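You operate a simulated robot arm through the tools that you are given. There is no shell and no other tool. Be economical: measure what you need, move in short steps, check, and stop when the job is done.

You are at the controls of a simulated two-armed robot. One attempt, no reset.

TASK
Pick up the fluff brush with one hand, pass it to the other hand and put it on the hook worktop. Put the sand weight labelled "No. 5" from the display worktop on the parts tray and the sand weight that says "No. 7" on top of the disc box. Take the banner mast and put it on top of the price board. Take the band box and put it on the machine worktop. Put one of the header cards from the wrap worktop on top of the teal paper cup there. Do these in any order. Set down upright: banner mast, band box.
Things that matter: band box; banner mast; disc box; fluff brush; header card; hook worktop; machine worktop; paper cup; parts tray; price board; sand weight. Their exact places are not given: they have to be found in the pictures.

The check looks at the end state, three seconds after you hand in, the way a careful person would. Anything else that was tipped, shoved, dropped, spilled or broken makes it a failure.

THE ROBOT
Two 6-joint arms with three-finger grippers on one trunk, on a base that drives. Base frame: it is fixed to the floor where the robot stands at the start and does not move with it; the origin is under the middle of the robot, x ahead of it, y to its left, z up; the surface under the hand at the start is at about z = 0.88. Lengths are in m, angles in rad, forces in N, time in s.
The left shoulder is at the start at [0.04, 0.147, 1.287], the right one opposite. With the tool pointing down near the work surface each hand reaches from about 0.52 to 0.58 m from the robot's upright axis, wherever it stands, measured 20 degrees to its own side. Places, roughly: band box [-1.5, 2, 1]; banner mast (10x10x19 cm) [-1.4, 0.1, 0.3]; disc box [-1.5, -0.5, 1]; fluff brush (4x4x13 cm) [0.5, -0.1, 1]; header card [-2.5, 1.75, 1]; hook worktop [0.7, -3.5, 0.8]; machine worktop [0.6, 0.7, 0.9]; paper cup (9x9x10 cm) [-2.7, 1.9, 1]; parts tray (15x8x2 cm) [-1.2, -0.3, 0.9]; price board [0.75, -3.5, 0.75]; sand weight [-1.25, -0.5, 1]. Payload 2.69 kg a hand.
The TCP of each hand is the grasp point between the finger pads, 0.029 m short of the fingertips. In the tool frame z runs along the fingers and y along their closing line. The gripper opens to 0.12 m. The gripper's body begins 0.078 m behind the TCP.
Orientation is that of the tool frame in the base frame, as [roll, pitch, yaw] about the fixed x, y, z axes, in that order (R = Rz(yaw) Ry(pitch) Rx(roll)). With the fingers straight down and closing along the base's y, the tool's x points along the base's -x, its y along +y and its z along -z.

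THE INTERFACE
- The arms move only by the tool arm_command. It takes "left_commands", "right_commands" or both (then of equal length, played together; a hand with none holds still); each is a list of rows, each an object of numbers (a shift or turn left out is 0, a gripper value left out holds the last): "dx", "dy", "dz": the shift along the tool's x, y, z in m; "wx", "wy", "wz": the turn, a rotation vector about the tool's x, y, z in rad; "jaw": the opening in per cent of the stroke, from 0 (shut) to 100 (fully open). In form: [{"dx": .., "dy": .., "dz": .., "wx": .., "wy": .., "wz": .., "jaw": ..}, ...]. A call has 1 to 12 rows; each row is the pose to reach, as a shift and turn from the pose commanded when the call began, along the tool's axes at that moment. A row lasts 0.2 s, in which the tool goes at most 0.05 m and 0.15 rad; a call with a longer step from one row to the next is refused whole, and so is a gripper value outside its range. Where a pose cannot be reached the arm comes as near as it can. A force on the tool above 40 N (or 10 N above the force at the start of the call, whichever is more), or a blocked arm, ends the call early, and 0.2 s more pass. The fingers move at their own pace and stop on an object; they squeeze with about 20 N. The grip force told is the motor's: it shows also when the fingers shut on nothing. Time passes only in rows, and 0.2 s behind the last, so rows that repeat a pose let the fingers close. It gives the time, the measured TCP pose, the force on the tool (base axes), the opening and the grip force at its end, in the units of the frame above (readings bear some noise), with the torque about the TCP (base axes, N m) and any sound that the robot's microphone picked up, and new pictures: "views" is both (left out), scene, wrist or none (wrist: the cameras of the hands that moved).
- Cameras (640 x 400 px; columns grow to the right, rows downward): "scene" is now at [0.0911, -0.0398, 1.4944]; the picture's right is [-0.50, -0.87, -0.00], its down [-0.65, 0.38, -0.66] and it looks along [0.57, -0.33, -0.75] (base axes); focal length 268 px, centre (320, 200). "left" rides on the left gripper at [0.063, 0, -0.104] in its tool frame; the picture's right is [0.00, 1.00, 0.00], its down [-0.83, 0.00, -0.56] and it looks along [-0.56, 0.00, 0.83] (tool axes); focal length 275 px, centre (320, 200). "right" rides on the right gripper at [0.063, 0, -0.104] in its tool frame; the picture's right is [0.00, 1.00, 0.00], its down [-0.83, 0.00, -0.56] and it looks along [-0.56, 0.00, 0.83] (tool axes); focal length 275 px, centre (320, 200).
- slide_trunk(by): slides the trunk up (or, below 0, down) by that many m; the arms and the scene camera ride with it, the base frame stays. It gives what a move gives, with no picture.
- roll_base(legs): drives the robot by 1 to 6 legs, each [ahead, turn to the left] in m and rad, along the robot's own axes; the way and the turn of a leg run together, so that a leg with both is an arc; at most 1.5 m and 3.142 rad a leg. The arms and the cameras ride along, it lands a little off, and it stops where it bumps. It gives what a move gives, and a new picture of the scene camera.
- pan_tilt(pan, tilt): turns the head with the scene camera to pan (to the left, within 1.501 rad either way) and tilt (down, from -0.506 to 1.204), counted from straight ahead of the robot. It gives what a move gives, and a new picture of the scene camera.
- measure_at(camera, pixels): for up to 12 pixels [column, row] of the newest picture of that camera ("zoom" is the newest enlarged one), the place [x, y, z] in the base frame of the surface seen there, good to about 0.002 m. It takes no simulated time.
- inspect(camera, box): a new picture of the part [left, top, right, bottom] of that camera's present view, enlarged. It takes no simulated time.
- close_job(): hands the job in; it is judged then, once.

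Work in short steps. Measure before you move; look again where a grasp or a placing could have gone wrong, and mend it. You have 131 turns and 260 pictures in all, those below and enlarged ones among them. Open the grippers and draw the arms clear of the work before you hand the job in, unless the task says otherwise; then end with one line.

The tools are called after "Call:" as name(argument=value, ...) on one line, values as JSON. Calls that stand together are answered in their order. arm_command: Moves the arms, as the interface text tells. Its arguments: {"type":"object","properties":{"left_commands":{"type":"array","items":{"type":"object","properties":{"dx":{"type":"number"},"dy":{"type":"number"},"dz":{"type":"number"},"wx":{"type":"number"},"wy":{"type":"number"},"wz":{"type":"number"},"jaw":{"type":"number"}}}},"right_commands":{"type":"array","items":{"type":"object","properties":{"dx":{"type":"number"},"dy":{"type":"number"},"dz":{"type":"number"},"wx":{"type":"number"},"wy":{"type":"number"},"wz":{"type":"number"},"jaw":{"type":"number"}}}},"views":{"type":"string","enum":["both","scene","wrist","none"]}},"required":[]} The other tools are called the same way: slide_trunk (by) slides the trunk up or down; roll_base (legs) drives the base; pan_tilt (pan, tilt) turns the head that bears the scene camera; measure_at (camera, pixels) gives the place of the surface under pixels of a picture; inspect (camera, box) takes an enlarged picture of a part of a camera's view; close_job () hands the job in.

At the start:

```text
t: 0.0
left_tcp_pos: [0.546, 0.056, 1.1413]
left_orientation: [3.141, -0.002, 3.141]
left_wrist_force: [-0.2, 0.0, -0.4]
left_ft_torque: [0.05, 0.0, -0.01]
left_finger_gap: 0.1199
left_gripper_force: 0.1
right_tcp_pos: [0.2957, -0.342, 1.1844]
right_orientation: [3.141, 0.0, 3.141]
right_wrist_force: [-0.2, -0.8, -0.3]
right_ft_torque: [0.02, 0.0, 0.0]
right_finger_gap: 0.1199
right_gripper_force: 0.1
trunk travel left (down, up): [-0.414, 0.084]
robot x, y, heading: [0.0002, 0.0029, -0.002]
head pan, tilt: [-0.525, 0.853]
```

scene: 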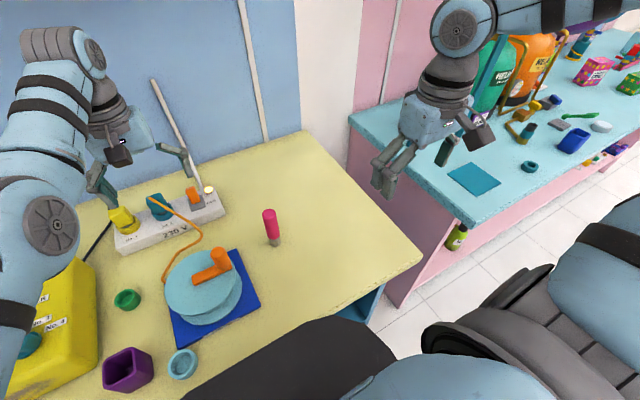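
right: 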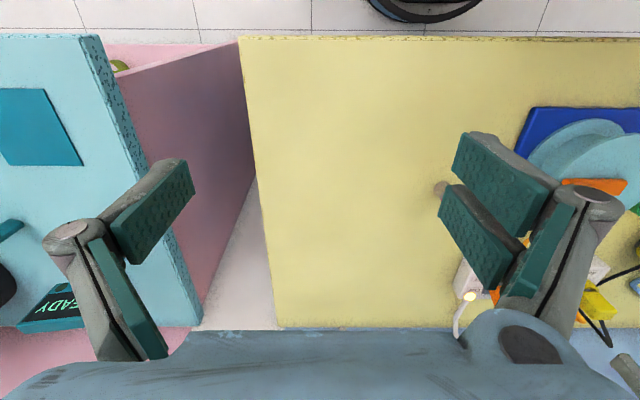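
left: 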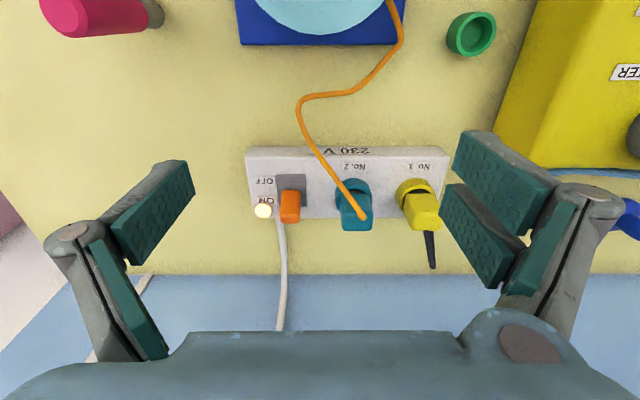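

The red upright item at scene (270,225) is probably the fluff brush. I'll measure it and its neighbours, and take an enlarged view.

Call:
measure_at(camera="scene", pixels=[[269, 213], [272, 230], [275, 243], [300, 240], [205, 290], [195, 205], [480, 110], [410, 280], [300, 140]])

Call:
inspect(camera="scene", box=[340, 0, 640, 200])

Call:
inspect(camera="scene", box=[100, 160, 340, 310])

```text
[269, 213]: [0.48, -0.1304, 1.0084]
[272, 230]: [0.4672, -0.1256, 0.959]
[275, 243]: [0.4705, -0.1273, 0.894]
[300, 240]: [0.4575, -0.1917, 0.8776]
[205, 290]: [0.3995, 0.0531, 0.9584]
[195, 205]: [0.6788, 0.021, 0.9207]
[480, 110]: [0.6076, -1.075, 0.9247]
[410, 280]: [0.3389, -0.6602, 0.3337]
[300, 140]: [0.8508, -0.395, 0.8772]
```

```text
2.00 times, centred on (490, 100) of scene
```

zoom: 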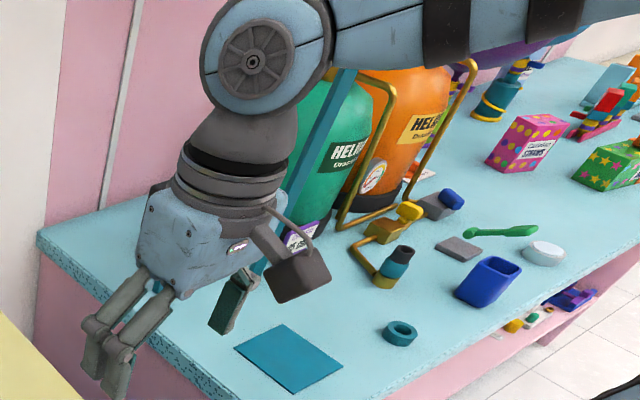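

```text
2.67 times, centred on (220, 235) of scene
```

zoom: 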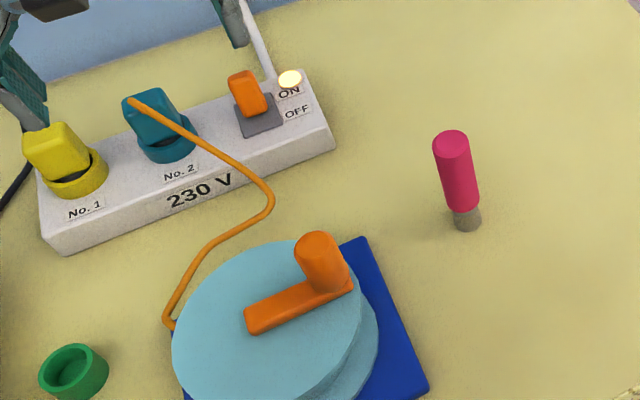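

The brush stands near (0.478,-0.13), z 0.877–1.01. I'll look around with the head before moving.

Call:
pan_tilt(pan=0.7, tilt=0.6)

Call:
pan_tilt(pan=1.5, tilt=0.35)

Call:
pan_tilt(pan=-1.5, tilt=0.35)

```text
t: 1.4
left_tcp_pos: [0.5451, 0.0558, 1.1417]
left_orientation: [-3.141, 0.001, -3.141]
left_wrist_force: [1.1, -0.6, 0.4]
left_ft_torque: [-0.03, 0.03, 0.02]
left_finger_gap: 0.1198
left_gripper_force: 0.0
right_tcp_pos: [0.2959, -0.3416, 1.1853]
right_orientation: [3.141, 0.001, -3.141]
right_wrist_force: [0.3, 0.0, 0.3]
right_ft_torque: [0.0, -0.02, 0.03]
right_finger_gap: 0.1202
right_gripper_force: 0.1
trunk travel left (down, up): [-0.414, 0.084]
robot x, y, heading: [-0.0005, 0.0004, -0.002]
head pan, tilt: [0.7, 0.6]
```

scene: 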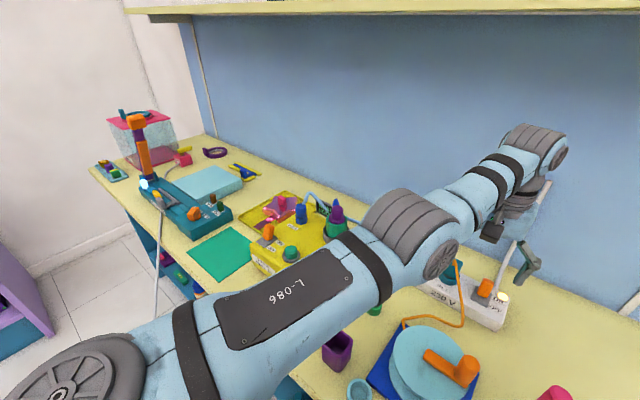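

```text
t: 2.5
left_tcp_pos: [0.5459, 0.055, 1.1414]
left_orientation: [-3.141, 0.001, 3.141]
left_wrist_force: [0.1, 0.0, 0.4]
left_ft_torque: [0.01, 0.02, 0.02]
left_finger_gap: 0.1199
left_gripper_force: 0.0
right_tcp_pos: [0.2961, -0.3424, 1.1842]
right_orientation: [-3.141, 0.001, 3.141]
right_wrist_force: [-0.4, 0.1, 0.2]
right_ft_torque: [0.05, 0.0, -0.01]
right_finger_gap: 0.1199
right_gripper_force: 0.1
trunk travel left (down, up): [-0.414, 0.084]
robot x, y, heading: [0.0006, 0.007, -0.003]
head pan, tilt: [1.499, 0.351]
```

scene: 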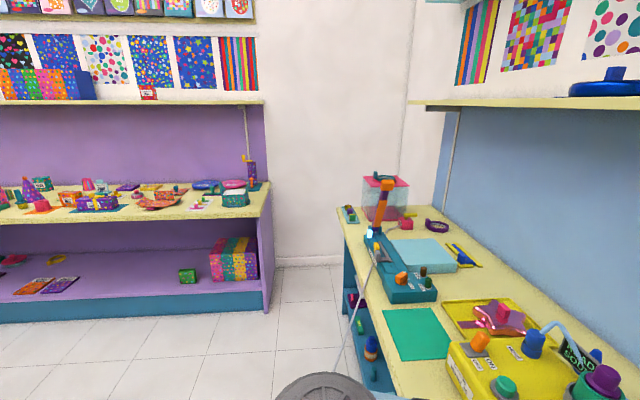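

```text
t: 5.2
left_tcp_pos: [0.5462, 0.0564, 1.1423]
left_orientation: [3.141, 0.002, -3.142]
left_wrist_force: [0.2, 0.0, -0.6]
left_ft_torque: [-0.01, -0.01, -0.02]
left_finger_gap: 0.12
left_gripper_force: 0.0
right_tcp_pos: [0.2947, -0.3413, 1.185]
right_orientation: [-3.141, 0.001, 3.141]
right_wrist_force: [1.1, 0.7, 0.5]
right_ft_torque: [-0.01, 0.02, 0.02]
right_finger_gap: 0.1198
right_gripper_force: 0.3
trunk travel left (down, up): [-0.414, 0.084]
robot x, y, heading: [0.0005, 0.0013, 0.002]
head pan, tilt: [-1.499, 0.351]
```

scene: 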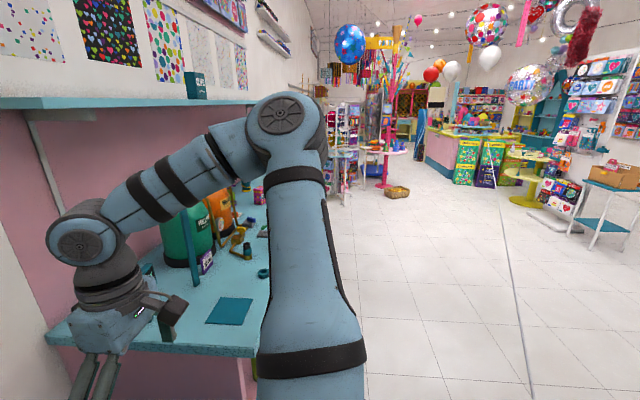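

The layout is clear. For the brush, the left hand will grip it low with a sideways tilt, and the right hand will take it from above. First I'll turn the head back and yaw the left tool by 90°, so its x axis faces +y.

Call:
pan_tilt(pan=-0.25, tilt=0.85)

Call:
arm_command(left_commands=[{"wz": 0.145, "dx": 0.01}, {"wz": 0.29, "dx": 0.02}, {"wz": 0.435, "dx": 0.03}, {"wz": 0.58, "dx": 0.04}, {"wz": 0.725, "dx": 0.05}, {"wz": 0.87, "dx": 0.06}, {"wz": 1.015, "dx": 0.068}, {"wz": 1.16, "dx": 0.068}, {"wz": 1.305, "dx": 0.068}, {"wz": 1.45, "dx": 0.068}, {"wz": 1.571, "dx": 0.068}], views="scene")

```text
t: 6.6
left_tcp_pos: [0.546, 0.0554, 1.1426]
left_orientation: [3.141, -0.001, -3.141]
left_wrist_force: [0.6, 0.4, -0.2]
left_ft_torque: [-0.01, 0.01, -0.03]
left_finger_gap: 0.1196
left_gripper_force: 0.1
right_tcp_pos: [0.2965, -0.3426, 1.1845]
right_orientation: [-3.141, 0.0, -3.142]
right_wrist_force: [-1.1, -0.6, 0.3]
right_ft_torque: [0.0, 0.02, 0.01]
right_finger_gap: 0.1203
right_gripper_force: 0.1
trunk travel left (down, up): [-0.414, 0.084]
robot x, y, heading: [0.0031, 0.0008, 0.003]
head pan, tilt: [-0.25, 0.85]
```

scene: 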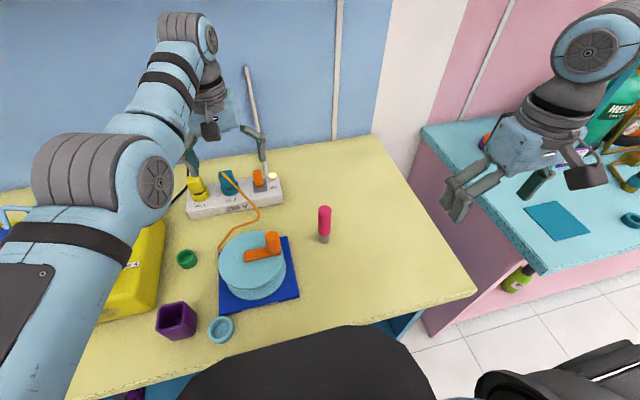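

```text
t: 9.0
left_tcp_pos: [0.5234, 0.0139, 1.1404]
left_orientation: [-3.141, 0.0, 1.566]
left_wrist_force: [-0.8, -0.3, -0.7]
left_ft_torque: [-0.02, -0.02, -0.03]
left_finger_gap: 0.1201
left_gripper_force: 0.0
left hand out of reach, approached as far as the arm can: row 2, 3, 4, 5, 6, 7, 8, 9, 10, 11
right_tcp_pos: [0.2965, -0.3418, 1.1858]
right_orientation: [-3.141, 0.0, -3.14]
right_wrist_force: [-0.6, -0.2, -0.4]
right_ft_torque: [0.02, 0.0, 0.02]
right_finger_gap: 0.1199
right_gripper_force: 0.1
trunk travel left (down, up): [-0.414, 0.084]
robot x, y, heading: [0.0009, 0.0003, -0.002]
head pan, tilt: [-0.25, 0.85]
```

scene: 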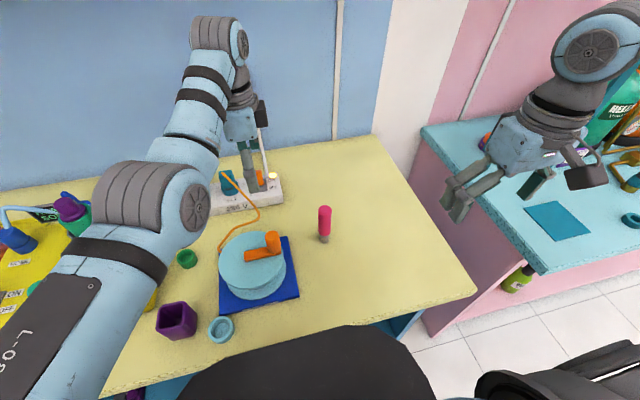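

The arm couldn't come that close in. I'll check the hand from close up and through its own camera.

Call:
inspect(camera="left", box=[0, 0, 640, 400])

Call:
inspect(camera="scene", box=[160, 0, 360, 220])

Call:
measure_at(camera="scene", pixels=[[262, 113], [240, 120], [250, 155], [324, 215]])

```text
1.00 times, centred on (320, 200) of left (not enlarged: the box is as wide or as high as the picture)
```

zoom: 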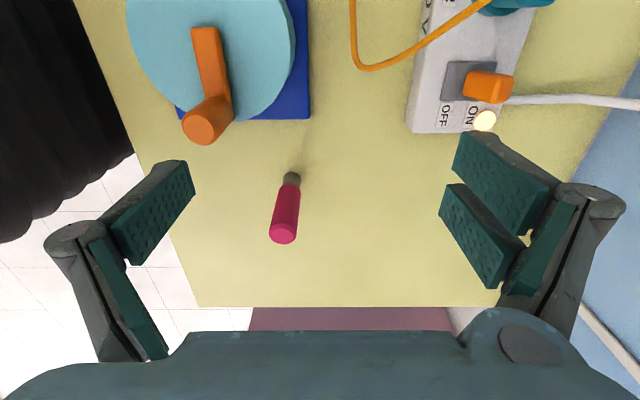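

```text
1.82 times, centred on (260, 110) of scene
```

zoom: 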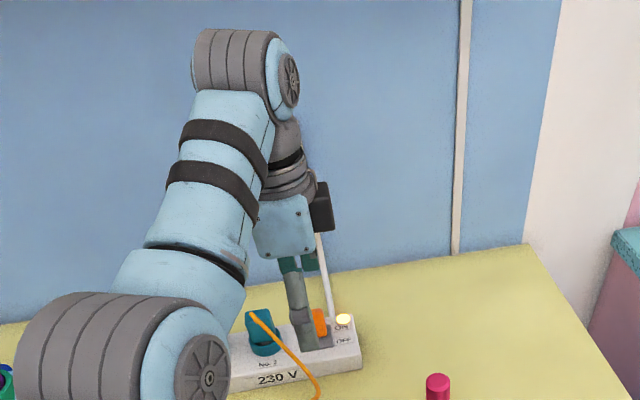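

```text
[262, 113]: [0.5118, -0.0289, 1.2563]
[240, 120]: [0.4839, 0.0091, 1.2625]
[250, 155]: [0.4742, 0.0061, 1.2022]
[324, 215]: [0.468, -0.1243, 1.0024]
```

The dark box sits on the hand's −x side, so I need a steeper left tilt and an opposite right tilt. I'll measure the crank and other obstacles before planning the approach.

Call:
measure_at(camera="scene", pixels=[[272, 237], [248, 255], [285, 262], [222, 265], [289, 240], [240, 200], [222, 328], [323, 240]])

Call:
measure_at(camera="left", pixels=[[283, 232], [288, 205], [292, 180], [205, 125], [190, 80]])

```text
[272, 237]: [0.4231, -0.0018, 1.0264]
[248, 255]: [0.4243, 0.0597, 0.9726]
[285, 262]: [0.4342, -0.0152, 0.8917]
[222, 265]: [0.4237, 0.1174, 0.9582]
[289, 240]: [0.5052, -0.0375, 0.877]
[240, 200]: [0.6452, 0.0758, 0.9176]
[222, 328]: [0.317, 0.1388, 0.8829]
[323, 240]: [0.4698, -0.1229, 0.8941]
```

```text
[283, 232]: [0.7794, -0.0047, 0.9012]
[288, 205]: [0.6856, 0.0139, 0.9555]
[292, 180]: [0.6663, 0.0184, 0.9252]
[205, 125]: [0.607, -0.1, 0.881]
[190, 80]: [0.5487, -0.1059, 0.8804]
```

The crank post at (0.423,0,1.026) is in the left hand's way, but the table right of the brush is empty. So I'll swap roles: the right hand picks from the right side, tilted, and the left takes from above. First I'll yaw the right hand and pull the left up and away.

Call:
arm_command(right_commands=[{"wz": -0.145, "dx": -0.015, "dy": -0.006}, {"wz": -0.29, "dx": -0.03, "dy": -0.012}, {"wz": -0.435, "dx": -0.045, "dy": -0.018}, {"wz": -0.58, "dx": -0.06, "dy": -0.024}, {"wz": -0.725, "dx": -0.075, "dy": -0.03}, {"wz": -0.87, "dx": -0.09, "dy": -0.036}, {"wz": -1.015, "dx": -0.105, "dy": -0.042}, {"wz": -1.16, "dx": -0.12, "dy": -0.048}, {"wz": -1.305, "dx": -0.135, "dy": -0.054}, {"wz": -1.45, "dx": -0.15, "dy": -0.06}, {"wz": -1.571, "dx": -0.16, "dy": -0.06}], left_commands=[{"dx": 0.02}, {"dx": 0.04}, {"dx": 0.06}, {"dx": 0.08, "dz": -0.02}, {"dx": 0.1, "dz": -0.04}, {"dx": 0.12, "dz": -0.06}, {"dx": 0.14, "dz": -0.08}, {"dx": 0.16, "dz": -0.08}, {"dx": 0.18, "dz": -0.08}, {"dx": 0.2, "dz": -0.08}, {"dx": 0.2, "dz": -0.08}], views="none")

Call:
arm_command(right_commands=[{"wy": -0.14}, {"wy": -0.28}, {"wy": -0.42}, {"wy": -0.56}, {"wy": -0.7}, {"wy": -0.84}, {"wy": -0.98}, {"wy": -1.047}], views="scene")

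```text
t: 11.4
left_tcp_pos: [0.5479, 0.2189, 1.2315]
left_orientation: [-3.138, -0.002, 1.573]
left_wrist_force: [0.3, 0.3, 0.5]
left_ft_torque: [-0.01, -0.01, -0.01]
left_finger_gap: 0.1201
left_gripper_force: 0.1
left hand out of reach, approached as far as the arm can: row 1, 2, 3, 4, 5, 6, 7, 8, 9, 10, 11
right_tcp_pos: [0.4303, -0.4212, 1.1773]
right_orientation: [-3.14, 0.001, -1.57]
right_wrist_force: [-0.4, 0.5, 0.2]
right_ft_torque: [0.03, -0.01, -0.01]
right_finger_gap: 0.12
right_gripper_force: 0.0
right hand out of reach, approached as far as the arm can: row 7, 8, 9, 10, 11
trunk travel left (down, up): [-0.414, 0.084]
robot x, y, heading: [-0.0003, 0.0006, -0.003]
head pan, tilt: [-0.25, 0.85]
```

```text
t: 13.2
left_tcp_pos: [0.5488, 0.2178, 1.2304]
left_orientation: [-3.14, 0.0, 1.571]
left_wrist_force: [0.6, -0.5, 0.6]
left_ft_torque: [0.0, 0.0, 0.04]
left_finger_gap: 0.1201
left_gripper_force: 0.0
right_tcp_pos: [0.3111, -0.3861, 1.1824]
right_orientation: [-3.139, 1.017, -1.571]
right_wrist_force: [0.1, 0.2, 0.7]
right_ft_torque: [0.02, 0.02, 0.0]
right_finger_gap: 0.1197
right_gripper_force: 0.1
right hand out of reach, approached as far as the arm can: row 2, 3, 4, 5, 6, 7, 8
trunk travel left (down, up): [-0.414, 0.084]
robot x, y, heading: [0.0021, -0.0003, -0.003]
head pan, tilt: [-0.25, 0.85]
```

scene: 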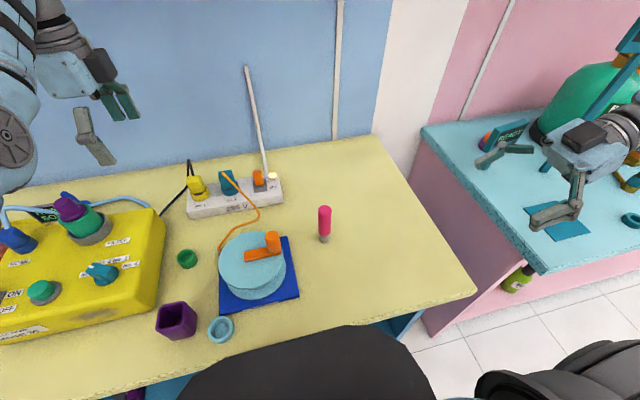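

The right hand is tilted 58° at (0.311,-0.386,1.18). I'll move it to a pre-grasp 0.12 m short of the brush handle along the approach line.

Call:
arm_command(right_commands=[{"dx": 0.01, "dy": -0.025, "dz": 0.032}, {"dx": 0.02, "dy": -0.05, "dz": 0.065}, {"dx": 0.03, "dy": -0.075, "dz": 0.097}, {"dx": 0.04, "dy": -0.1, "dz": 0.13}, {"dx": 0.05, "dy": -0.125, "dz": 0.162}, {"dx": 0.06, "dy": -0.15, "dz": 0.195}, {"dx": 0.07, "dy": -0.171, "dz": 0.227}, {"dx": 0.07, "dy": -0.171, "dz": 0.227}])

```text
t: 15.0
left_tcp_pos: [0.549, 0.2191, 1.2304]
left_orientation: [-3.139, 0.001, 1.571]
left_wrist_force: [1.2, 0.4, -1.3]
left_ft_torque: [0.04, 0.0, 0.01]
left_finger_gap: 0.12
left_gripper_force: 0.2
right_tcp_pos: [0.2928, -0.2588, 1.0905]
right_orientation: [-3.139, 1.047, -1.57]
right_wrist_force: [0.4, 0.3, -0.4]
right_ft_torque: [0.01, 0.01, 0.04]
right_finger_gap: 0.1199
right_gripper_force: 0.1
right hand out of reach, approached as far as the arm can: row 1, 2, 3, 4, 5, 6, 7, 8
trunk travel left (down, up): [-0.414, 0.084]
robot x, y, heading: [-0.0022, 0.0017, -0.002]
head pan, tilt: [-0.25, 0.85]
```

scene: 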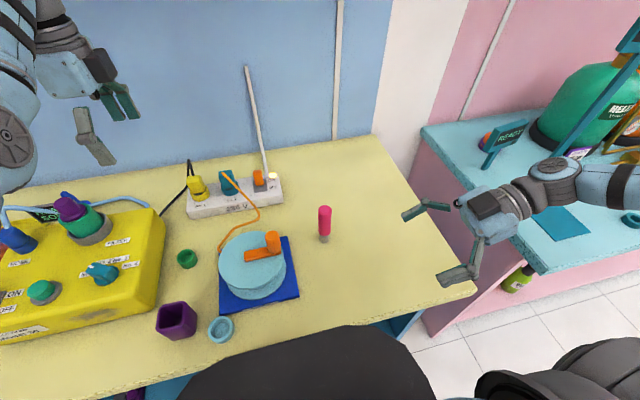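
right: 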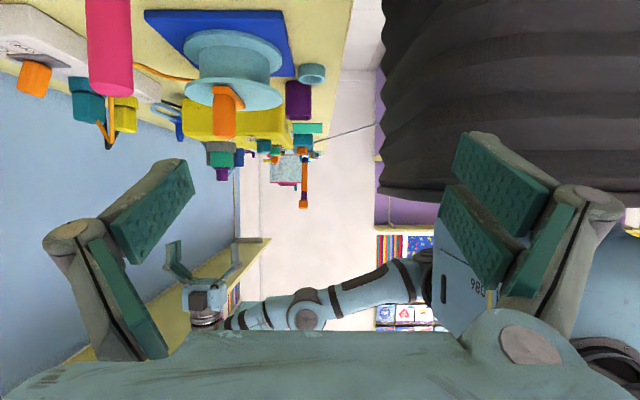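

Reach is limited with the tool pointing straight sideways. I'll swing it 45° about vertical so it points forward-left, which suits the arm better.

Call:
arm_command(right_commands=[{"wx": 0.113, "wz": 0.065}, {"wx": 0.227, "wz": 0.131}, {"wx": 0.34, "wz": 0.196}, {"wx": 0.453, "wz": 0.262}, {"wx": 0.567, "wz": 0.327}, {"wx": 0.68, "wz": 0.3925}, {"wx": 0.68, "wz": 0.3925}], views="scene")

```text
t: 16.6
left_tcp_pos: [0.5483, 0.2194, 1.2303]
left_orientation: [-3.139, 0.0, 1.57]
left_wrist_force: [0.6, -0.4, 0.5]
left_ft_torque: [-0.02, -0.04, 0.03]
left_finger_gap: 0.1199
left_gripper_force: 0.0
right_tcp_pos: [0.3325, -0.2, 1.0548]
right_orientation: [-3.14, 1.047, -2.356]
right_wrist_force: [0.3, -0.3, 0.1]
right_ft_torque: [-0.02, 0.04, -0.03]
right_finger_gap: 0.1199
right_gripper_force: 0.0
right hand out of reach, approached as far as the arm can: row 1, 2, 3, 4, 5, 6, 7
trunk travel left (down, up): [-0.414, 0.084]
robot x, y, heading: [0.0015, -0.0002, 0.003]
head pan, tilt: [-0.25, 0.85]
```

scene: 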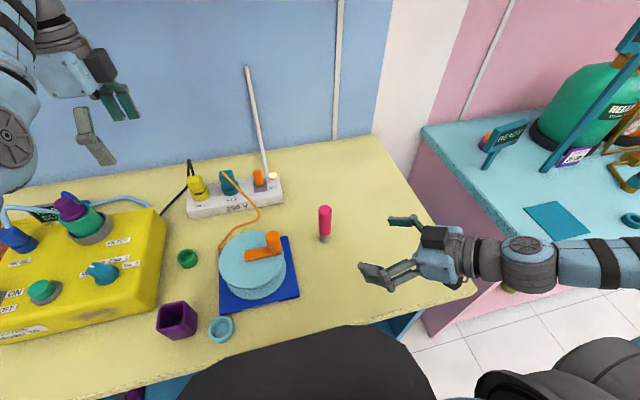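

It's still short. I'll swing a further 45° so the tool points straight forward and tilted down, and see whether that frees the arm.

Call:
arm_command(right_commands=[{"wx": 0.113, "wz": 0.065}, {"wx": 0.227, "wz": 0.131}, {"wx": 0.34, "wz": 0.196}, {"wx": 0.453, "wz": 0.262}, {"wx": 0.567, "wz": 0.327}, {"wx": 0.68, "wz": 0.3925}, {"wx": 0.68, "wz": 0.3925}, {"wx": 0.68, "wz": 0.3925}], views="scene")

```text
t: 18.4
left_tcp_pos: [0.5488, 0.2188, 1.2305]
left_orientation: [-3.139, 0.002, 1.57]
left_wrist_force: [-0.5, 0.5, -0.6]
left_ft_torque: [-0.03, 0.0, 0.0]
left_finger_gap: 0.1201
left_gripper_force: 0.2
right_tcp_pos: [0.3961, -0.2763, 1.041]
right_orientation: [3.14, 1.045, -3.14]
right_wrist_force: [-0.7, -0.8, -0.6]
right_ft_torque: [0.0, -0.03, -0.05]
right_finger_gap: 0.1199
right_gripper_force: 0.1
right hand out of reach, approached as far as the arm can: row 1, 2, 3, 4, 5, 6, 7, 8
trunk travel left (down, up): [-0.414, 0.084]
robot x, y, heading: [0.0009, 0.0009, -0.003]
head pan, tilt: [-0.25, 0.85]
```

scene: 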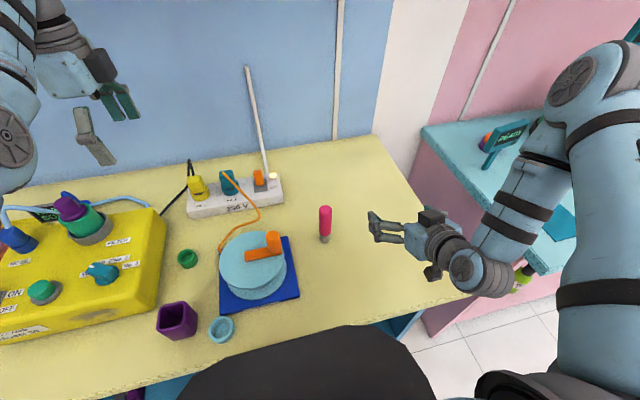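

The elbow is folded up: the hand is too close in, not too far out. I'll back the base up 0.2 m so the tilted grasp fits.

Call:
roll_base(legs=[[-0.2, 0]])

```text
t: 20.0
left_tcp_pos: [0.3508, 0.2186, 1.2285]
left_orientation: [-3.134, 0.002, 1.572]
left_wrist_force: [-0.1, -0.5, -0.6]
left_ft_torque: [0.05, 0.06, 0.01]
left_finger_gap: 0.12
left_gripper_force: 0.1
right_tcp_pos: [0.1988, -0.2752, 1.0379]
right_orientation: [3.14, 1.043, -3.141]
right_wrist_force: [-0.1, 0.1, -0.1]
right_ft_torque: [-0.03, 0.01, -0.04]
right_finger_gap: 0.1198
right_gripper_force: 0.1
trunk travel left (down, up): [-0.414, 0.084]
robot x, y, heading: [-0.2023, 0.0008, -0.004]
head pan, tilt: [-0.25, 0.85]
```

scene: 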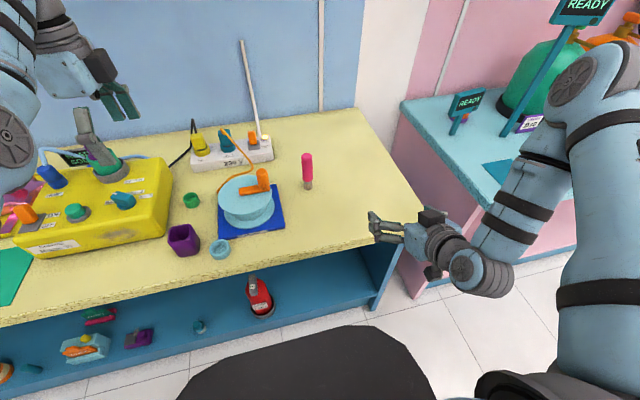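

Now I'll move half-way toward the pre-grasp and check where the command lands.

Call:
arm_command(right_commands=[{"dx": -0.013, "dy": 0.023, "dz": 0.026}, {"dx": -0.026, "dy": 0.047, "dz": 0.053}, {"dx": -0.04, "dy": 0.07, "dz": 0.08}, {"dx": -0.04, "dy": 0.07, "dz": 0.08}], views="none")

Call:
measure_at(camera="scene", pixels=[[307, 158], [307, 170], [308, 186], [313, 170], [301, 172]])

```text
t: 21.0
left_tcp_pos: [0.3451, 0.2178, 1.2311]
left_orientation: [-3.141, 0.001, 1.572]
left_wrist_force: [-1.0, 0.6, -0.3]
left_ft_torque: [-0.02, -0.03, 0.01]
left_finger_gap: 0.1201
left_gripper_force: 0.1
right_tcp_pos: [0.2069, -0.2816, 1.0342]
right_orientation: [3.139, 1.047, 3.141]
right_wrist_force: [-0.1, 0.4, -0.2]
right_ft_torque: [0.01, -0.02, 0.0]
right_finger_gap: 0.1203
right_gripper_force: 0.0
right hand out of reach, approached as far as the arm can: row 1, 2, 3, 4
trunk travel left (down, up): [-0.414, 0.084]
robot x, y, heading: [-0.2033, 0.0006, 0.001]
head pan, tilt: [-0.25, 0.85]
```

```text
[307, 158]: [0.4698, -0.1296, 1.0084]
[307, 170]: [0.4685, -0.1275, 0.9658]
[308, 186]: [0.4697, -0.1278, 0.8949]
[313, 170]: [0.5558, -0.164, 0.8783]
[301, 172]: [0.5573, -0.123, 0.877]
```

The hand didn't move because it's still folded. I'll push the target slightly further forward, staying short of the brush (0.47,-0.128) whichever way the command is interpreted.

Call:
arm_command(right_commands=[{"dx": -0.012, "dy": 0.02, "dz": 0.022}, {"dx": -0.025, "dy": 0.04, "dz": 0.043}, {"dx": -0.025, "dy": 0.04, "dz": 0.043}, {"dx": -0.025, "dy": 0.04, "dz": 0.043}, {"dx": -0.025, "dy": 0.04, "dz": 0.043}], views="scene")

```text
t: 22.2
left_tcp_pos: [0.3448, 0.2172, 1.231]
left_orientation: [-3.139, -0.001, 1.571]
left_wrist_force: [0.0, -0.1, 0.3]
left_ft_torque: [-0.02, 0.01, 0.0]
left_finger_gap: 0.1201
left_gripper_force: 0.1
right_tcp_pos: [0.2305, -0.2864, 1.0537]
right_orientation: [3.14, 1.046, 3.14]
right_wrist_force: [1.1, 0.1, -0.2]
right_ft_torque: [-0.03, 0.03, 0.01]
right_finger_gap: 0.12
right_gripper_force: 0.0
right hand out of reach, approached as far as the arm can: row 1, 2, 3, 4, 5
trunk travel left (down, up): [-0.414, 0.084]
robot x, y, heading: [-0.2025, 0.0022, -0.006]
head pan, tilt: [-0.25, 0.85]
```

scene: 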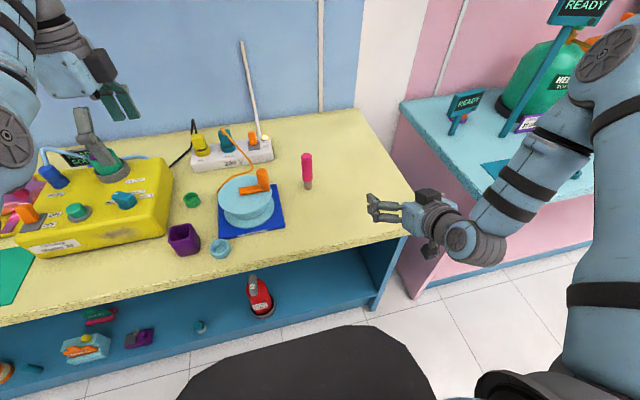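

The fold seems to be a proximity limit, so I'll approach from above instead. I'll command a raised pose over the brush (z≈1.15) and descend with the fingers straddling it.

Call:
arm_command(right_commands=[{"dx": -0.04, "dy": 0.005}, {"dx": -0.08, "dy": 0.01}, {"dx": -0.12, "dy": 0.015}, {"dx": -0.161, "dy": 0.02}, {"dx": -0.161, "dy": 0.02}, {"dx": -0.161, "dy": 0.02}, {"dx": -0.161, "dy": 0.02}], views="scene")

```text
t: 23.8
left_tcp_pos: [0.3456, 0.218, 1.2307]
left_orientation: [-3.139, 0.001, 1.57]
left_wrist_force: [0.9, -0.2, -0.9]
left_ft_torque: [0.03, 0.01, -0.04]
left_finger_gap: 0.1198
left_gripper_force: 0.0
right_tcp_pos: [0.3382, -0.3133, 1.1534]
right_orientation: [3.078, 1.07, 3.14]
right_wrist_force: [0.3, 0.3, 0.8]
right_ft_torque: [0.01, 0.03, 0.02]
right_finger_gap: 0.1199
right_gripper_force: 0.0
right hand out of reach, approached as far as the arm can: row 1, 2, 3, 4, 5, 6, 7
trunk travel left (down, up): [-0.414, 0.084]
robot x, y, heading: [-0.2002, 0.0035, -0.003]
head pan, tilt: [-0.25, 0.85]
```

scene: 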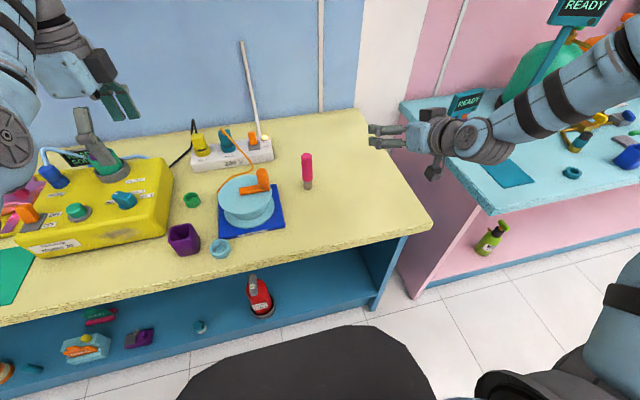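

The elbow has swung sideways into an awkward posture. I'll bring the right tool back to pointing down at a natural spot, then tilt again from there.

Call:
arm_command(right_commands=[{"wy": 0.14, "dx": -0.005, "dy": 0.0}, {"wy": 0.28, "dx": -0.01}, {"wy": 0.42, "dx": -0.01}, {"wy": 0.56, "dx": -0.01}, {"wy": 0.7, "dx": -0.01}, {"wy": 0.84, "dx": -0.01}, {"wy": 0.98, "dx": -0.01}, {"wy": 1.05, "dx": -0.01}, {"wy": 1.05, "dx": -0.01}], views="scene")

```text
t: 25.8
left_tcp_pos: [0.3454, 0.2174, 1.2309]
left_orientation: [-3.138, -0.001, 1.571]
left_wrist_force: [0.6, 0.1, 0.7]
left_ft_torque: [0.01, 0.02, -0.02]
left_finger_gap: 0.1201
left_gripper_force: 0.1
right_tcp_pos: [0.2305, -0.4009, 1.1421]
right_orientation: [3.107, 0.023, -3.088]
right_wrist_force: [-0.2, 0.1, 0.0]
right_ft_torque: [0.02, 0.03, -0.01]
right_finger_gap: 0.1202
right_gripper_force: 0.1
right hand out of reach, approached as far as the arm can: row 1, 2, 3, 4, 5, 6, 7, 8, 9
trunk travel left (down, up): [-0.414, 0.084]
robot x, y, heading: [-0.2023, -0.0011, 0.005]
head pan, tilt: [-0.25, 0.85]
```

scene: 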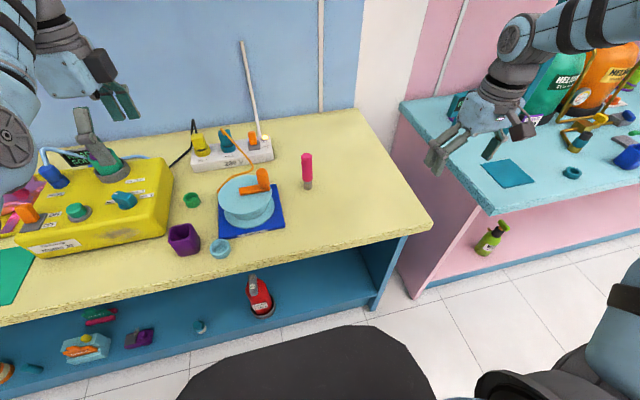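

The tool points down again at (0.23,-0.40). I'll move inward to a natural spot near (0.33,-0.2).

Call:
arm_command(right_commands=[{"dx": -0.02, "dy": 0.04}, {"dx": -0.04, "dy": 0.08}, {"dx": -0.06, "dy": 0.12}, {"dx": -0.08, "dy": 0.16}, {"dx": -0.1, "dy": 0.2}, {"dx": -0.1, "dy": 0.2}], views="none")

```text
t: 27.2
left_tcp_pos: [0.346, 0.2178, 1.2305]
left_orientation: [-3.138, -0.001, 1.571]
left_wrist_force: [0.9, 0.0, 0.7]
left_ft_torque: [-0.03, 0.0, -0.02]
left_finger_gap: 0.12
left_gripper_force: 0.0
right_tcp_pos: [0.1936, -0.3594, 1.1279]
right_orientation: [3.108, 0.021, -3.089]
right_wrist_force: [-0.1, -0.4, 1.0]
right_ft_torque: [0.0, -0.02, -0.02]
right_finger_gap: 0.1201
right_gripper_force: 0.1
right hand out of reach, approached as far as the arm can: row 1, 2, 3, 4, 5, 6
trunk travel left (down, up): [-0.414, 0.084]
robot x, y, heading: [-0.1978, -0.0022, -0.005]
head pan, tilt: [-0.25, 0.85]
```

The posture may be on a bad branch. I'll return the right hand to its original robot-relative pose, then retry moving inward from there.

Call:
arm_command(right_commands=[{"dx": 0.035, "dy": 0.006, "dz": -0.02, "wz": 0.02}, {"dx": 0.07, "dy": 0.012, "dz": -0.04, "wz": 0.04}, {"dx": 0.098, "dy": 0.017, "dz": -0.056, "wz": 0.053}, {"dx": 0.098, "dy": 0.017, "dz": -0.056, "wz": 0.053}], views="scene")

Call:
arm_command(right_commands=[{"dx": -0.04, "dy": 0.03}, {"dx": -0.08, "dy": 0.06}, {"dx": -0.12, "dy": 0.09}, {"dx": -0.16, "dy": 0.12}, {"dx": -0.2, "dy": 0.14}, {"dx": -0.2, "dy": 0.14}], views="scene")

```text
t: 28.2
left_tcp_pos: [0.348, 0.2173, 1.2294]
left_orientation: [-3.138, 0.0, 1.57]
left_wrist_force: [0.4, -0.5, -0.4]
left_ft_torque: [0.0, 0.01, 0.05]
left_finger_gap: 0.1199
left_gripper_force: 0.1
right_tcp_pos: [0.0896, -0.3443, 1.1833]
right_orientation: [3.11, 0.017, -3.141]
right_wrist_force: [1.1, -0.1, 0.0]
right_ft_torque: [0.01, 0.01, 0.04]
right_finger_gap: 0.1199
right_gripper_force: 0.0
trunk travel left (down, up): [-0.414, 0.084]
robot x, y, heading: [-0.2021, 0.0006, 0.003]
head pan, tilt: [-0.25, 0.85]
```

scene: 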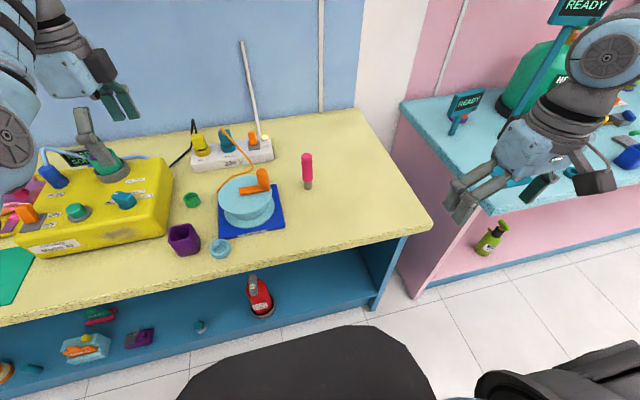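

```text
t: 29.6
left_tcp_pos: [0.3465, 0.2179, 1.2306]
left_orientation: [-3.139, 0.0, 1.57]
left_wrist_force: [0.4, -0.5, -0.2]
left_ft_torque: [0.0, -0.01, 0.05]
left_finger_gap: 0.1197
left_gripper_force: 0.0
right_tcp_pos: [0.1601, -0.3411, 1.1648]
right_orientation: [3.107, 0.019, -3.14]
right_wrist_force: [0.0, -0.4, 0.0]
right_ft_torque: [0.02, -0.04, -0.03]
right_finger_gap: 0.12
right_gripper_force: 0.1
right hand out of reach, approached as far as the arm can: row 1, 2, 3, 4, 5, 6
trunk travel left (down, up): [-0.414, 0.084]
robot x, y, heading: [-0.2009, -0.002, -0.004]
head pan, tilt: [-0.25, 0.85]
```

scene: 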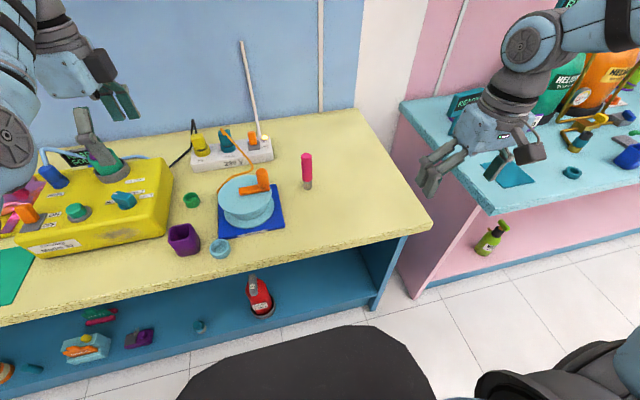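

The right arm balks at moving inward at this height. The known ring is lower, at 0.52–0.58 m and 20° out, so I'll head for robot-relative (0.5,-0.3,1.05), outward and down.

Call:
arm_command(right_commands=[{"dx": -0.028, "dz": 0.023}, {"dx": -0.056, "dz": 0.046}, {"dx": -0.084, "dz": 0.069}, {"dx": -0.112, "dy": 0.01, "dz": 0.092}, {"dx": -0.14, "dy": 0.03, "dz": 0.115}, {"dx": -0.14, "dy": 0.04, "dz": 0.115}], views="none")

Call:
arm_command(right_commands=[{"dy": 0.03}, {"dy": 0.06}, {"dy": 0.09}, {"dy": 0.11}, {"dy": 0.11}], views="scene")

```text
t: 31.0
left_tcp_pos: [0.3465, 0.2181, 1.2312]
left_orientation: [-3.137, -0.001, 1.571]
left_wrist_force: [-0.3, 0.2, 0.7]
left_ft_torque: [0.03, 0.0, 0.02]
left_finger_gap: 0.12
left_gripper_force: 0.1
right_tcp_pos: [0.2221, -0.3829, 1.0574]
right_orientation: [3.108, 0.02, 3.142]
right_wrist_force: [-0.3, -0.4, -0.5]
right_ft_torque: [0.02, -0.02, 0.01]
right_finger_gap: 0.1202
right_gripper_force: 0.1
right hand out of reach, approached as far as the arm can: row 1, 2, 3, 4, 5, 6
trunk travel left (down, up): [-0.414, 0.084]
robot x, y, heading: [-0.2057, 0.0004, 0.001]
head pan, tilt: [-0.25, 0.85]
```

```text
t: 32.2
left_tcp_pos: [0.346, 0.218, 1.2312]
left_orientation: [-3.14, 0.0, 1.571]
left_wrist_force: [1.2, -0.1, 0.0]
left_ft_torque: [-0.02, 0.01, 0.01]
left_finger_gap: 0.1198
left_gripper_force: 0.0
right_tcp_pos: [0.1725, -0.3378, 1.0602]
right_orientation: [3.108, 0.02, -3.14]
right_wrist_force: [-0.3, 0.1, 0.7]
right_ft_torque: [0.01, 0.03, 0.0]
right_finger_gap: 0.1201
right_gripper_force: 0.0
right hand out of reach, approached as far as the arm can: row 1, 2, 3, 4, 5
trunk travel left (down, up): [-0.414, 0.084]
robot x, y, heading: [-0.2059, -0.0049, 0.002]
head pan, tilt: [-0.25, 0.85]
```

scene: 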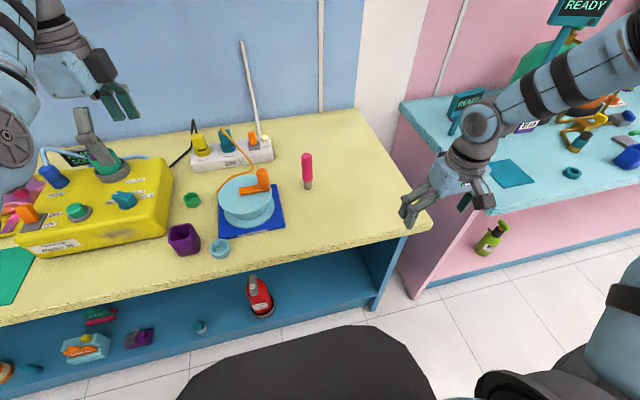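

The limit looks like a fixed heading of about −30° from the shoulder, whatever the tool yaw. I'll look at the right arm's posture.

Call:
pan_tilt(pan=-1.1, tilt=0.5)

Call:
pan_tilt(pan=0.8, tilt=0.5)

```text
t: 33.4
left_tcp_pos: [0.3464, 0.2179, 1.2296]
left_orientation: [-3.138, 0.001, 1.57]
left_wrist_force: [-0.3, 0.2, 0.7]
left_ft_torque: [-0.02, 0.01, -0.02]
left_finger_gap: 0.1199
left_gripper_force: 0.0
right_tcp_pos: [0.1729, -0.3378, 1.0605]
right_orientation: [3.108, 0.019, -3.14]
right_wrist_force: [0.3, 0.4, 0.1]
right_ft_torque: [-0.01, 0.01, -0.01]
right_finger_gap: 0.12
right_gripper_force: 0.1
trunk travel left (down, up): [-0.414, 0.084]
robot x, y, heading: [-0.2032, -0.0019, 0.006]
head pan, tilt: [-1.1, 0.499]
```

scene: 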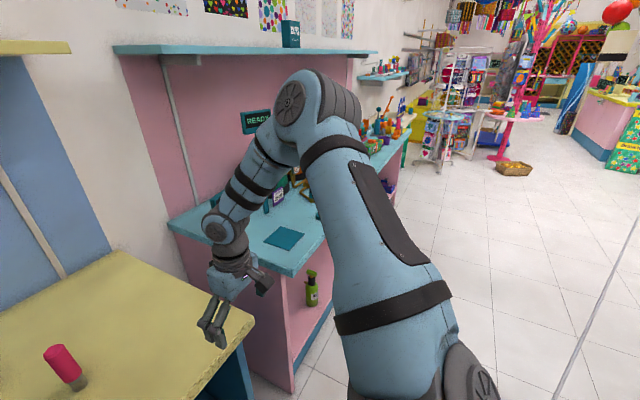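

```text
t: 35.2
left_tcp_pos: [0.346, 0.2172, 1.2307]
left_orientation: [-3.137, -0.001, 1.57]
left_wrist_force: [0.2, 0.0, -0.6]
left_ft_torque: [0.01, -0.02, 0.01]
left_finger_gap: 0.1198
left_gripper_force: 0.1
right_tcp_pos: [0.1728, -0.3378, 1.0596]
right_orientation: [3.108, 0.019, -3.139]
right_wrist_force: [0.3, 0.9, -1.0]
right_ft_torque: [0.0, 0.02, 0.02]
right_finger_gap: 0.1199
right_gripper_force: 0.1
trunk travel left (down, up): [-0.414, 0.084]
robot x, y, heading: [-0.2033, -0.0012, -0.002]
head pan, tilt: [0.799, 0.499]
```

scene: 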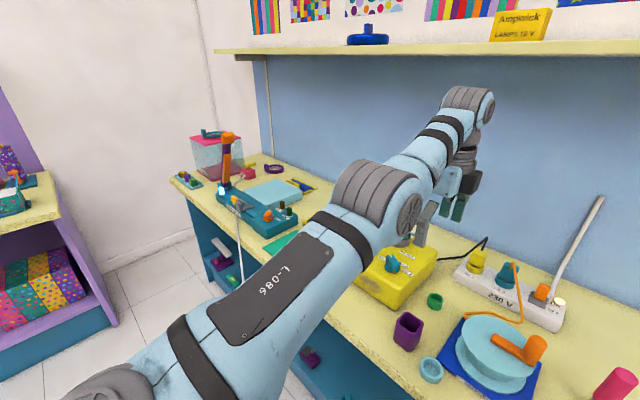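

Both arms look mirror-like, so the left start pose should have a mirror for the right. I'll try driving the right hand to that mirror pose in one long call, and move the left a bit out.

Call:
arm_command(right_commands=[{"dx": -0.03, "dz": -0.02}, {"dx": -0.06, "dz": -0.04}, {"dx": -0.09, "dy": 0.02, "dz": -0.06}, {"dx": -0.12, "dy": 0.05, "dz": -0.08}, {"dx": -0.15, "dy": 0.09, "dz": -0.08}, {"dx": -0.17, "dy": 0.13, "dz": -0.08}, {"dx": -0.17, "dy": 0.17, "dz": -0.08}, {"dx": -0.17, "dy": 0.21, "dz": -0.08}, {"dx": -0.17, "dy": 0.25, "dz": -0.08}, {"dx": -0.17, "dy": 0.28, "dz": -0.08}, {"dx": -0.17, "dy": 0.28, "dz": -0.08}, {"dx": -0.17, "dy": 0.28, "dz": -0.08}], left_commands=[{"dx": 0.02}, {"dx": 0.04}, {"dx": 0.06}, {"dx": 0.08}, {"dx": 0.1}, {"dx": 0.1}, {"dx": 0.1}, {"dx": 0.1}, {"dx": 0.1}, {"dx": 0.1}, {"dx": 0.1}, {"dx": 0.1}], views="none")

Call:
pan_tilt(pan=-0.4, tilt=0.7)

```text
t: 37.8
left_tcp_pos: [0.3365, 0.315, 1.2267]
left_orientation: [-3.139, 0.001, 1.571]
left_wrist_force: [-0.8, -0.3, 0.0]
left_ft_torque: [0.01, -0.01, -0.02]
left_finger_gap: 0.1199
left_gripper_force: 0.0
left hand out of reach, approached as far as the arm can: row 3, 4, 5, 6, 7, 8, 9, 10, 11, 12
right_tcp_pos: [0.1606, -0.3308, 1.1206]
right_orientation: [3.109, 0.021, -3.139]
right_wrist_force: [0.0, 0.9, -0.1]
right_ft_torque: [-0.01, -0.02, -0.04]
right_finger_gap: 0.12
right_gripper_force: 0.1
right hand out of reach, approached as far as the arm can: row 1, 2, 3, 4, 5, 6, 7, 8, 9, 10, 11, 12
trunk travel left (down, up): [-0.414, 0.084]
robot x, y, heading: [-0.2023, -0.0016, -0.004]
head pan, tilt: [0.799, 0.499]
```

```text
t: 39.2
left_tcp_pos: [0.3382, 0.3148, 1.2283]
left_orientation: [-3.138, 0.0, 1.572]
left_wrist_force: [-0.2, -0.3, -0.9]
left_ft_torque: [-0.01, -0.01, -0.01]
left_finger_gap: 0.12
left_gripper_force: 0.0
right_tcp_pos: [0.1623, -0.3324, 1.1205]
right_orientation: [3.108, 0.019, -3.14]
right_wrist_force: [-0.1, 0.1, 0.0]
right_ft_torque: [0.0, -0.02, 0.02]
right_finger_gap: 0.1202
right_gripper_force: 0.1
trunk travel left (down, up): [-0.414, 0.084]
robot x, y, heading: [-0.1977, -0.001, -0.0]
head pan, tilt: [-0.4, 0.7]
```

scene: 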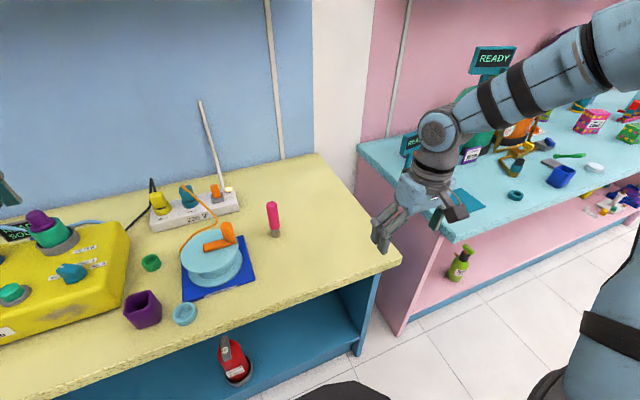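

I'll test whether the yaw matters: rotate the right tool the other way (+90°) while asking for an inward shift.

Call:
arm_command(right_commands=[{"wz": 0.145}, {"wz": 0.29}, {"wz": 0.435}, {"wz": 0.58, "dx": -0.02, "dy": 0.02}, {"wz": 0.725, "dx": -0.04, "dy": 0.04}, {"wz": 0.87, "dx": -0.06, "dy": 0.06}, {"wz": 1.015, "dx": -0.08, "dy": 0.08}, {"wz": 1.16, "dx": -0.1, "dy": 0.1}, {"wz": 1.305, "dx": -0.12, "dy": 0.12}, {"wz": 1.45, "dx": -0.14, "dy": 0.14}, {"wz": 1.571, "dx": -0.16, "dy": 0.15}, {"wz": 1.571, "dx": -0.16, "dy": 0.15}], views="scene")

```text
t: 41.8
left_tcp_pos: [0.3374, 0.3155, 1.2264]
left_orientation: [-3.138, 0.0, 1.572]
left_wrist_force: [0.4, 0.7, 0.1]
left_ft_torque: [-0.03, -0.02, -0.03]
left_finger_gap: 0.1201
left_gripper_force: 0.0
right_tcp_pos: [0.181, -0.3456, 1.1186]
right_orientation: [3.121, -0.035, 1.572]
right_wrist_force: [-0.2, 0.0, -0.1]
right_ft_torque: [-0.01, -0.03, -0.05]
right_finger_gap: 0.1199
right_gripper_force: 0.0
right hand out of reach, approached as far as the arm can: row 4, 5, 6, 7, 8, 9, 10, 11, 12
trunk travel left (down, up): [-0.414, 0.084]
robot x, y, heading: [-0.2017, -0.003, -0.001]
head pan, tilt: [-0.4, 0.7]
```

scene: 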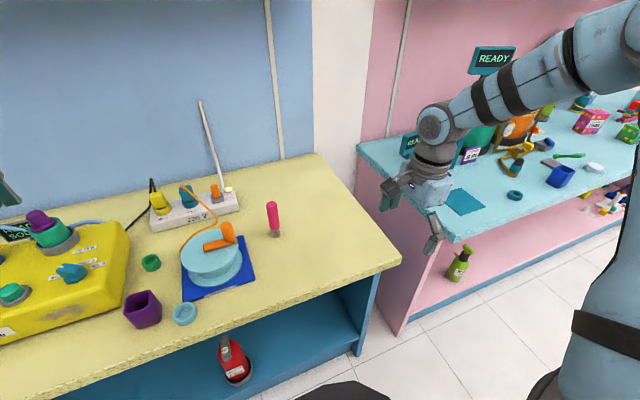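

Yaw isn't the cause. I'll check where the table edge is, so I can test a lower, farther-out pose inside the stated ring without touching it.

Call:
measure_at(camera="scene", pixels=[[395, 255], [300, 290], [200, 318], [318, 155], [440, 190], [420, 160], [590, 90], [430, 120], [415, 200], [430, 240]])

```text
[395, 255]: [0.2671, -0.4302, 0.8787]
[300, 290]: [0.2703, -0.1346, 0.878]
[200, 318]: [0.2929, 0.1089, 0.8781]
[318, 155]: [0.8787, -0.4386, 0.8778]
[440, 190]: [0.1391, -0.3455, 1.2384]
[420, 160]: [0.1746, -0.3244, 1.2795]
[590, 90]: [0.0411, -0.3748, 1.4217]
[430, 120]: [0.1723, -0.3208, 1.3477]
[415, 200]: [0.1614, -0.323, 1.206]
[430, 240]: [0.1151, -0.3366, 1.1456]
```

The right forearm already points inward by about 18°. I'll compare it with the left arm's links to understand the geometry.

Call:
pan_tilt(pan=0.75, tilt=0.3)

Call:
pan_tilt(pan=-0.75, tilt=0.3)

```text
t: 43.2
left_tcp_pos: [0.337, 0.3162, 1.2274]
left_orientation: [-3.14, 0.0, 1.571]
left_wrist_force: [0.4, 0.0, 0.1]
left_ft_torque: [0.04, 0.02, 0.03]
left_finger_gap: 0.1198
left_gripper_force: 0.0
right_tcp_pos: [0.1793, -0.3476, 1.1186]
right_orientation: [3.123, -0.033, 1.572]
right_wrist_force: [0.3, 0.6, -0.3]
right_ft_torque: [-0.01, -0.02, 0.0]
right_finger_gap: 0.12
right_gripper_force: 0.1
trunk travel left (down, up): [-0.414, 0.084]
robot x, y, heading: [-0.203, -0.0017, 0.0]
head pan, tilt: [0.75, 0.3]
```

scene: 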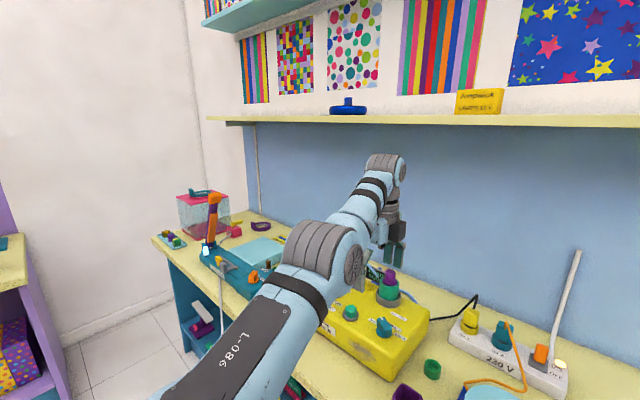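

```text
t: 44.8
left_tcp_pos: [0.3358, 0.3143, 1.2278]
left_orientation: [-3.138, 0.0, 1.571]
left_wrist_force: [0.4, -0.3, 0.0]
left_ft_torque: [-0.03, -0.01, 0.02]
left_finger_gap: 0.1201
left_gripper_force: 0.1
right_tcp_pos: [0.181, -0.3461, 1.1181]
right_orientation: [3.123, -0.032, 1.573]
right_wrist_force: [0.5, 0.4, 0.1]
right_ft_torque: [0.0, 0.03, 0.02]
right_finger_gap: 0.1199
right_gripper_force: 0.1
trunk travel left (down, up): [-0.414, 0.084]
robot x, y, heading: [-0.2048, -0.0013, -0.001]
head pan, tilt: [-0.75, 0.3]
```

scene: 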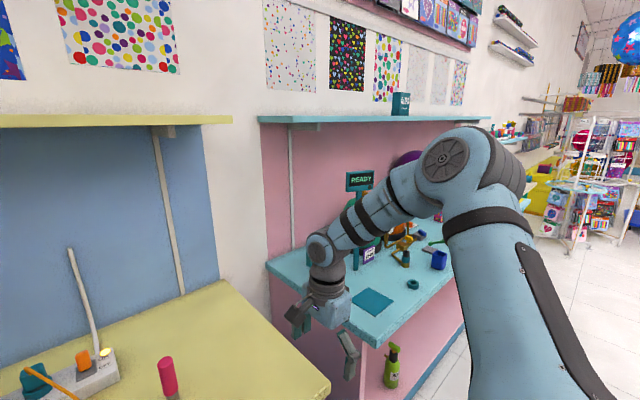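

Call:
measure_at(camera="scene", pixels=[[448, 158], [490, 150], [400, 195], [350, 230], [316, 250], [490, 240], [500, 310], [520, 390]])

```text
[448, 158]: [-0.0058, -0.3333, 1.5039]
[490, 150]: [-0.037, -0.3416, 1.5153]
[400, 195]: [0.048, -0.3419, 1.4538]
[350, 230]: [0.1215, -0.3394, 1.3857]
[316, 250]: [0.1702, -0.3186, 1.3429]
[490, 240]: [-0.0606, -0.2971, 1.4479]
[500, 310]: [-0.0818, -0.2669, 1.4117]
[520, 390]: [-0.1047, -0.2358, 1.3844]
```

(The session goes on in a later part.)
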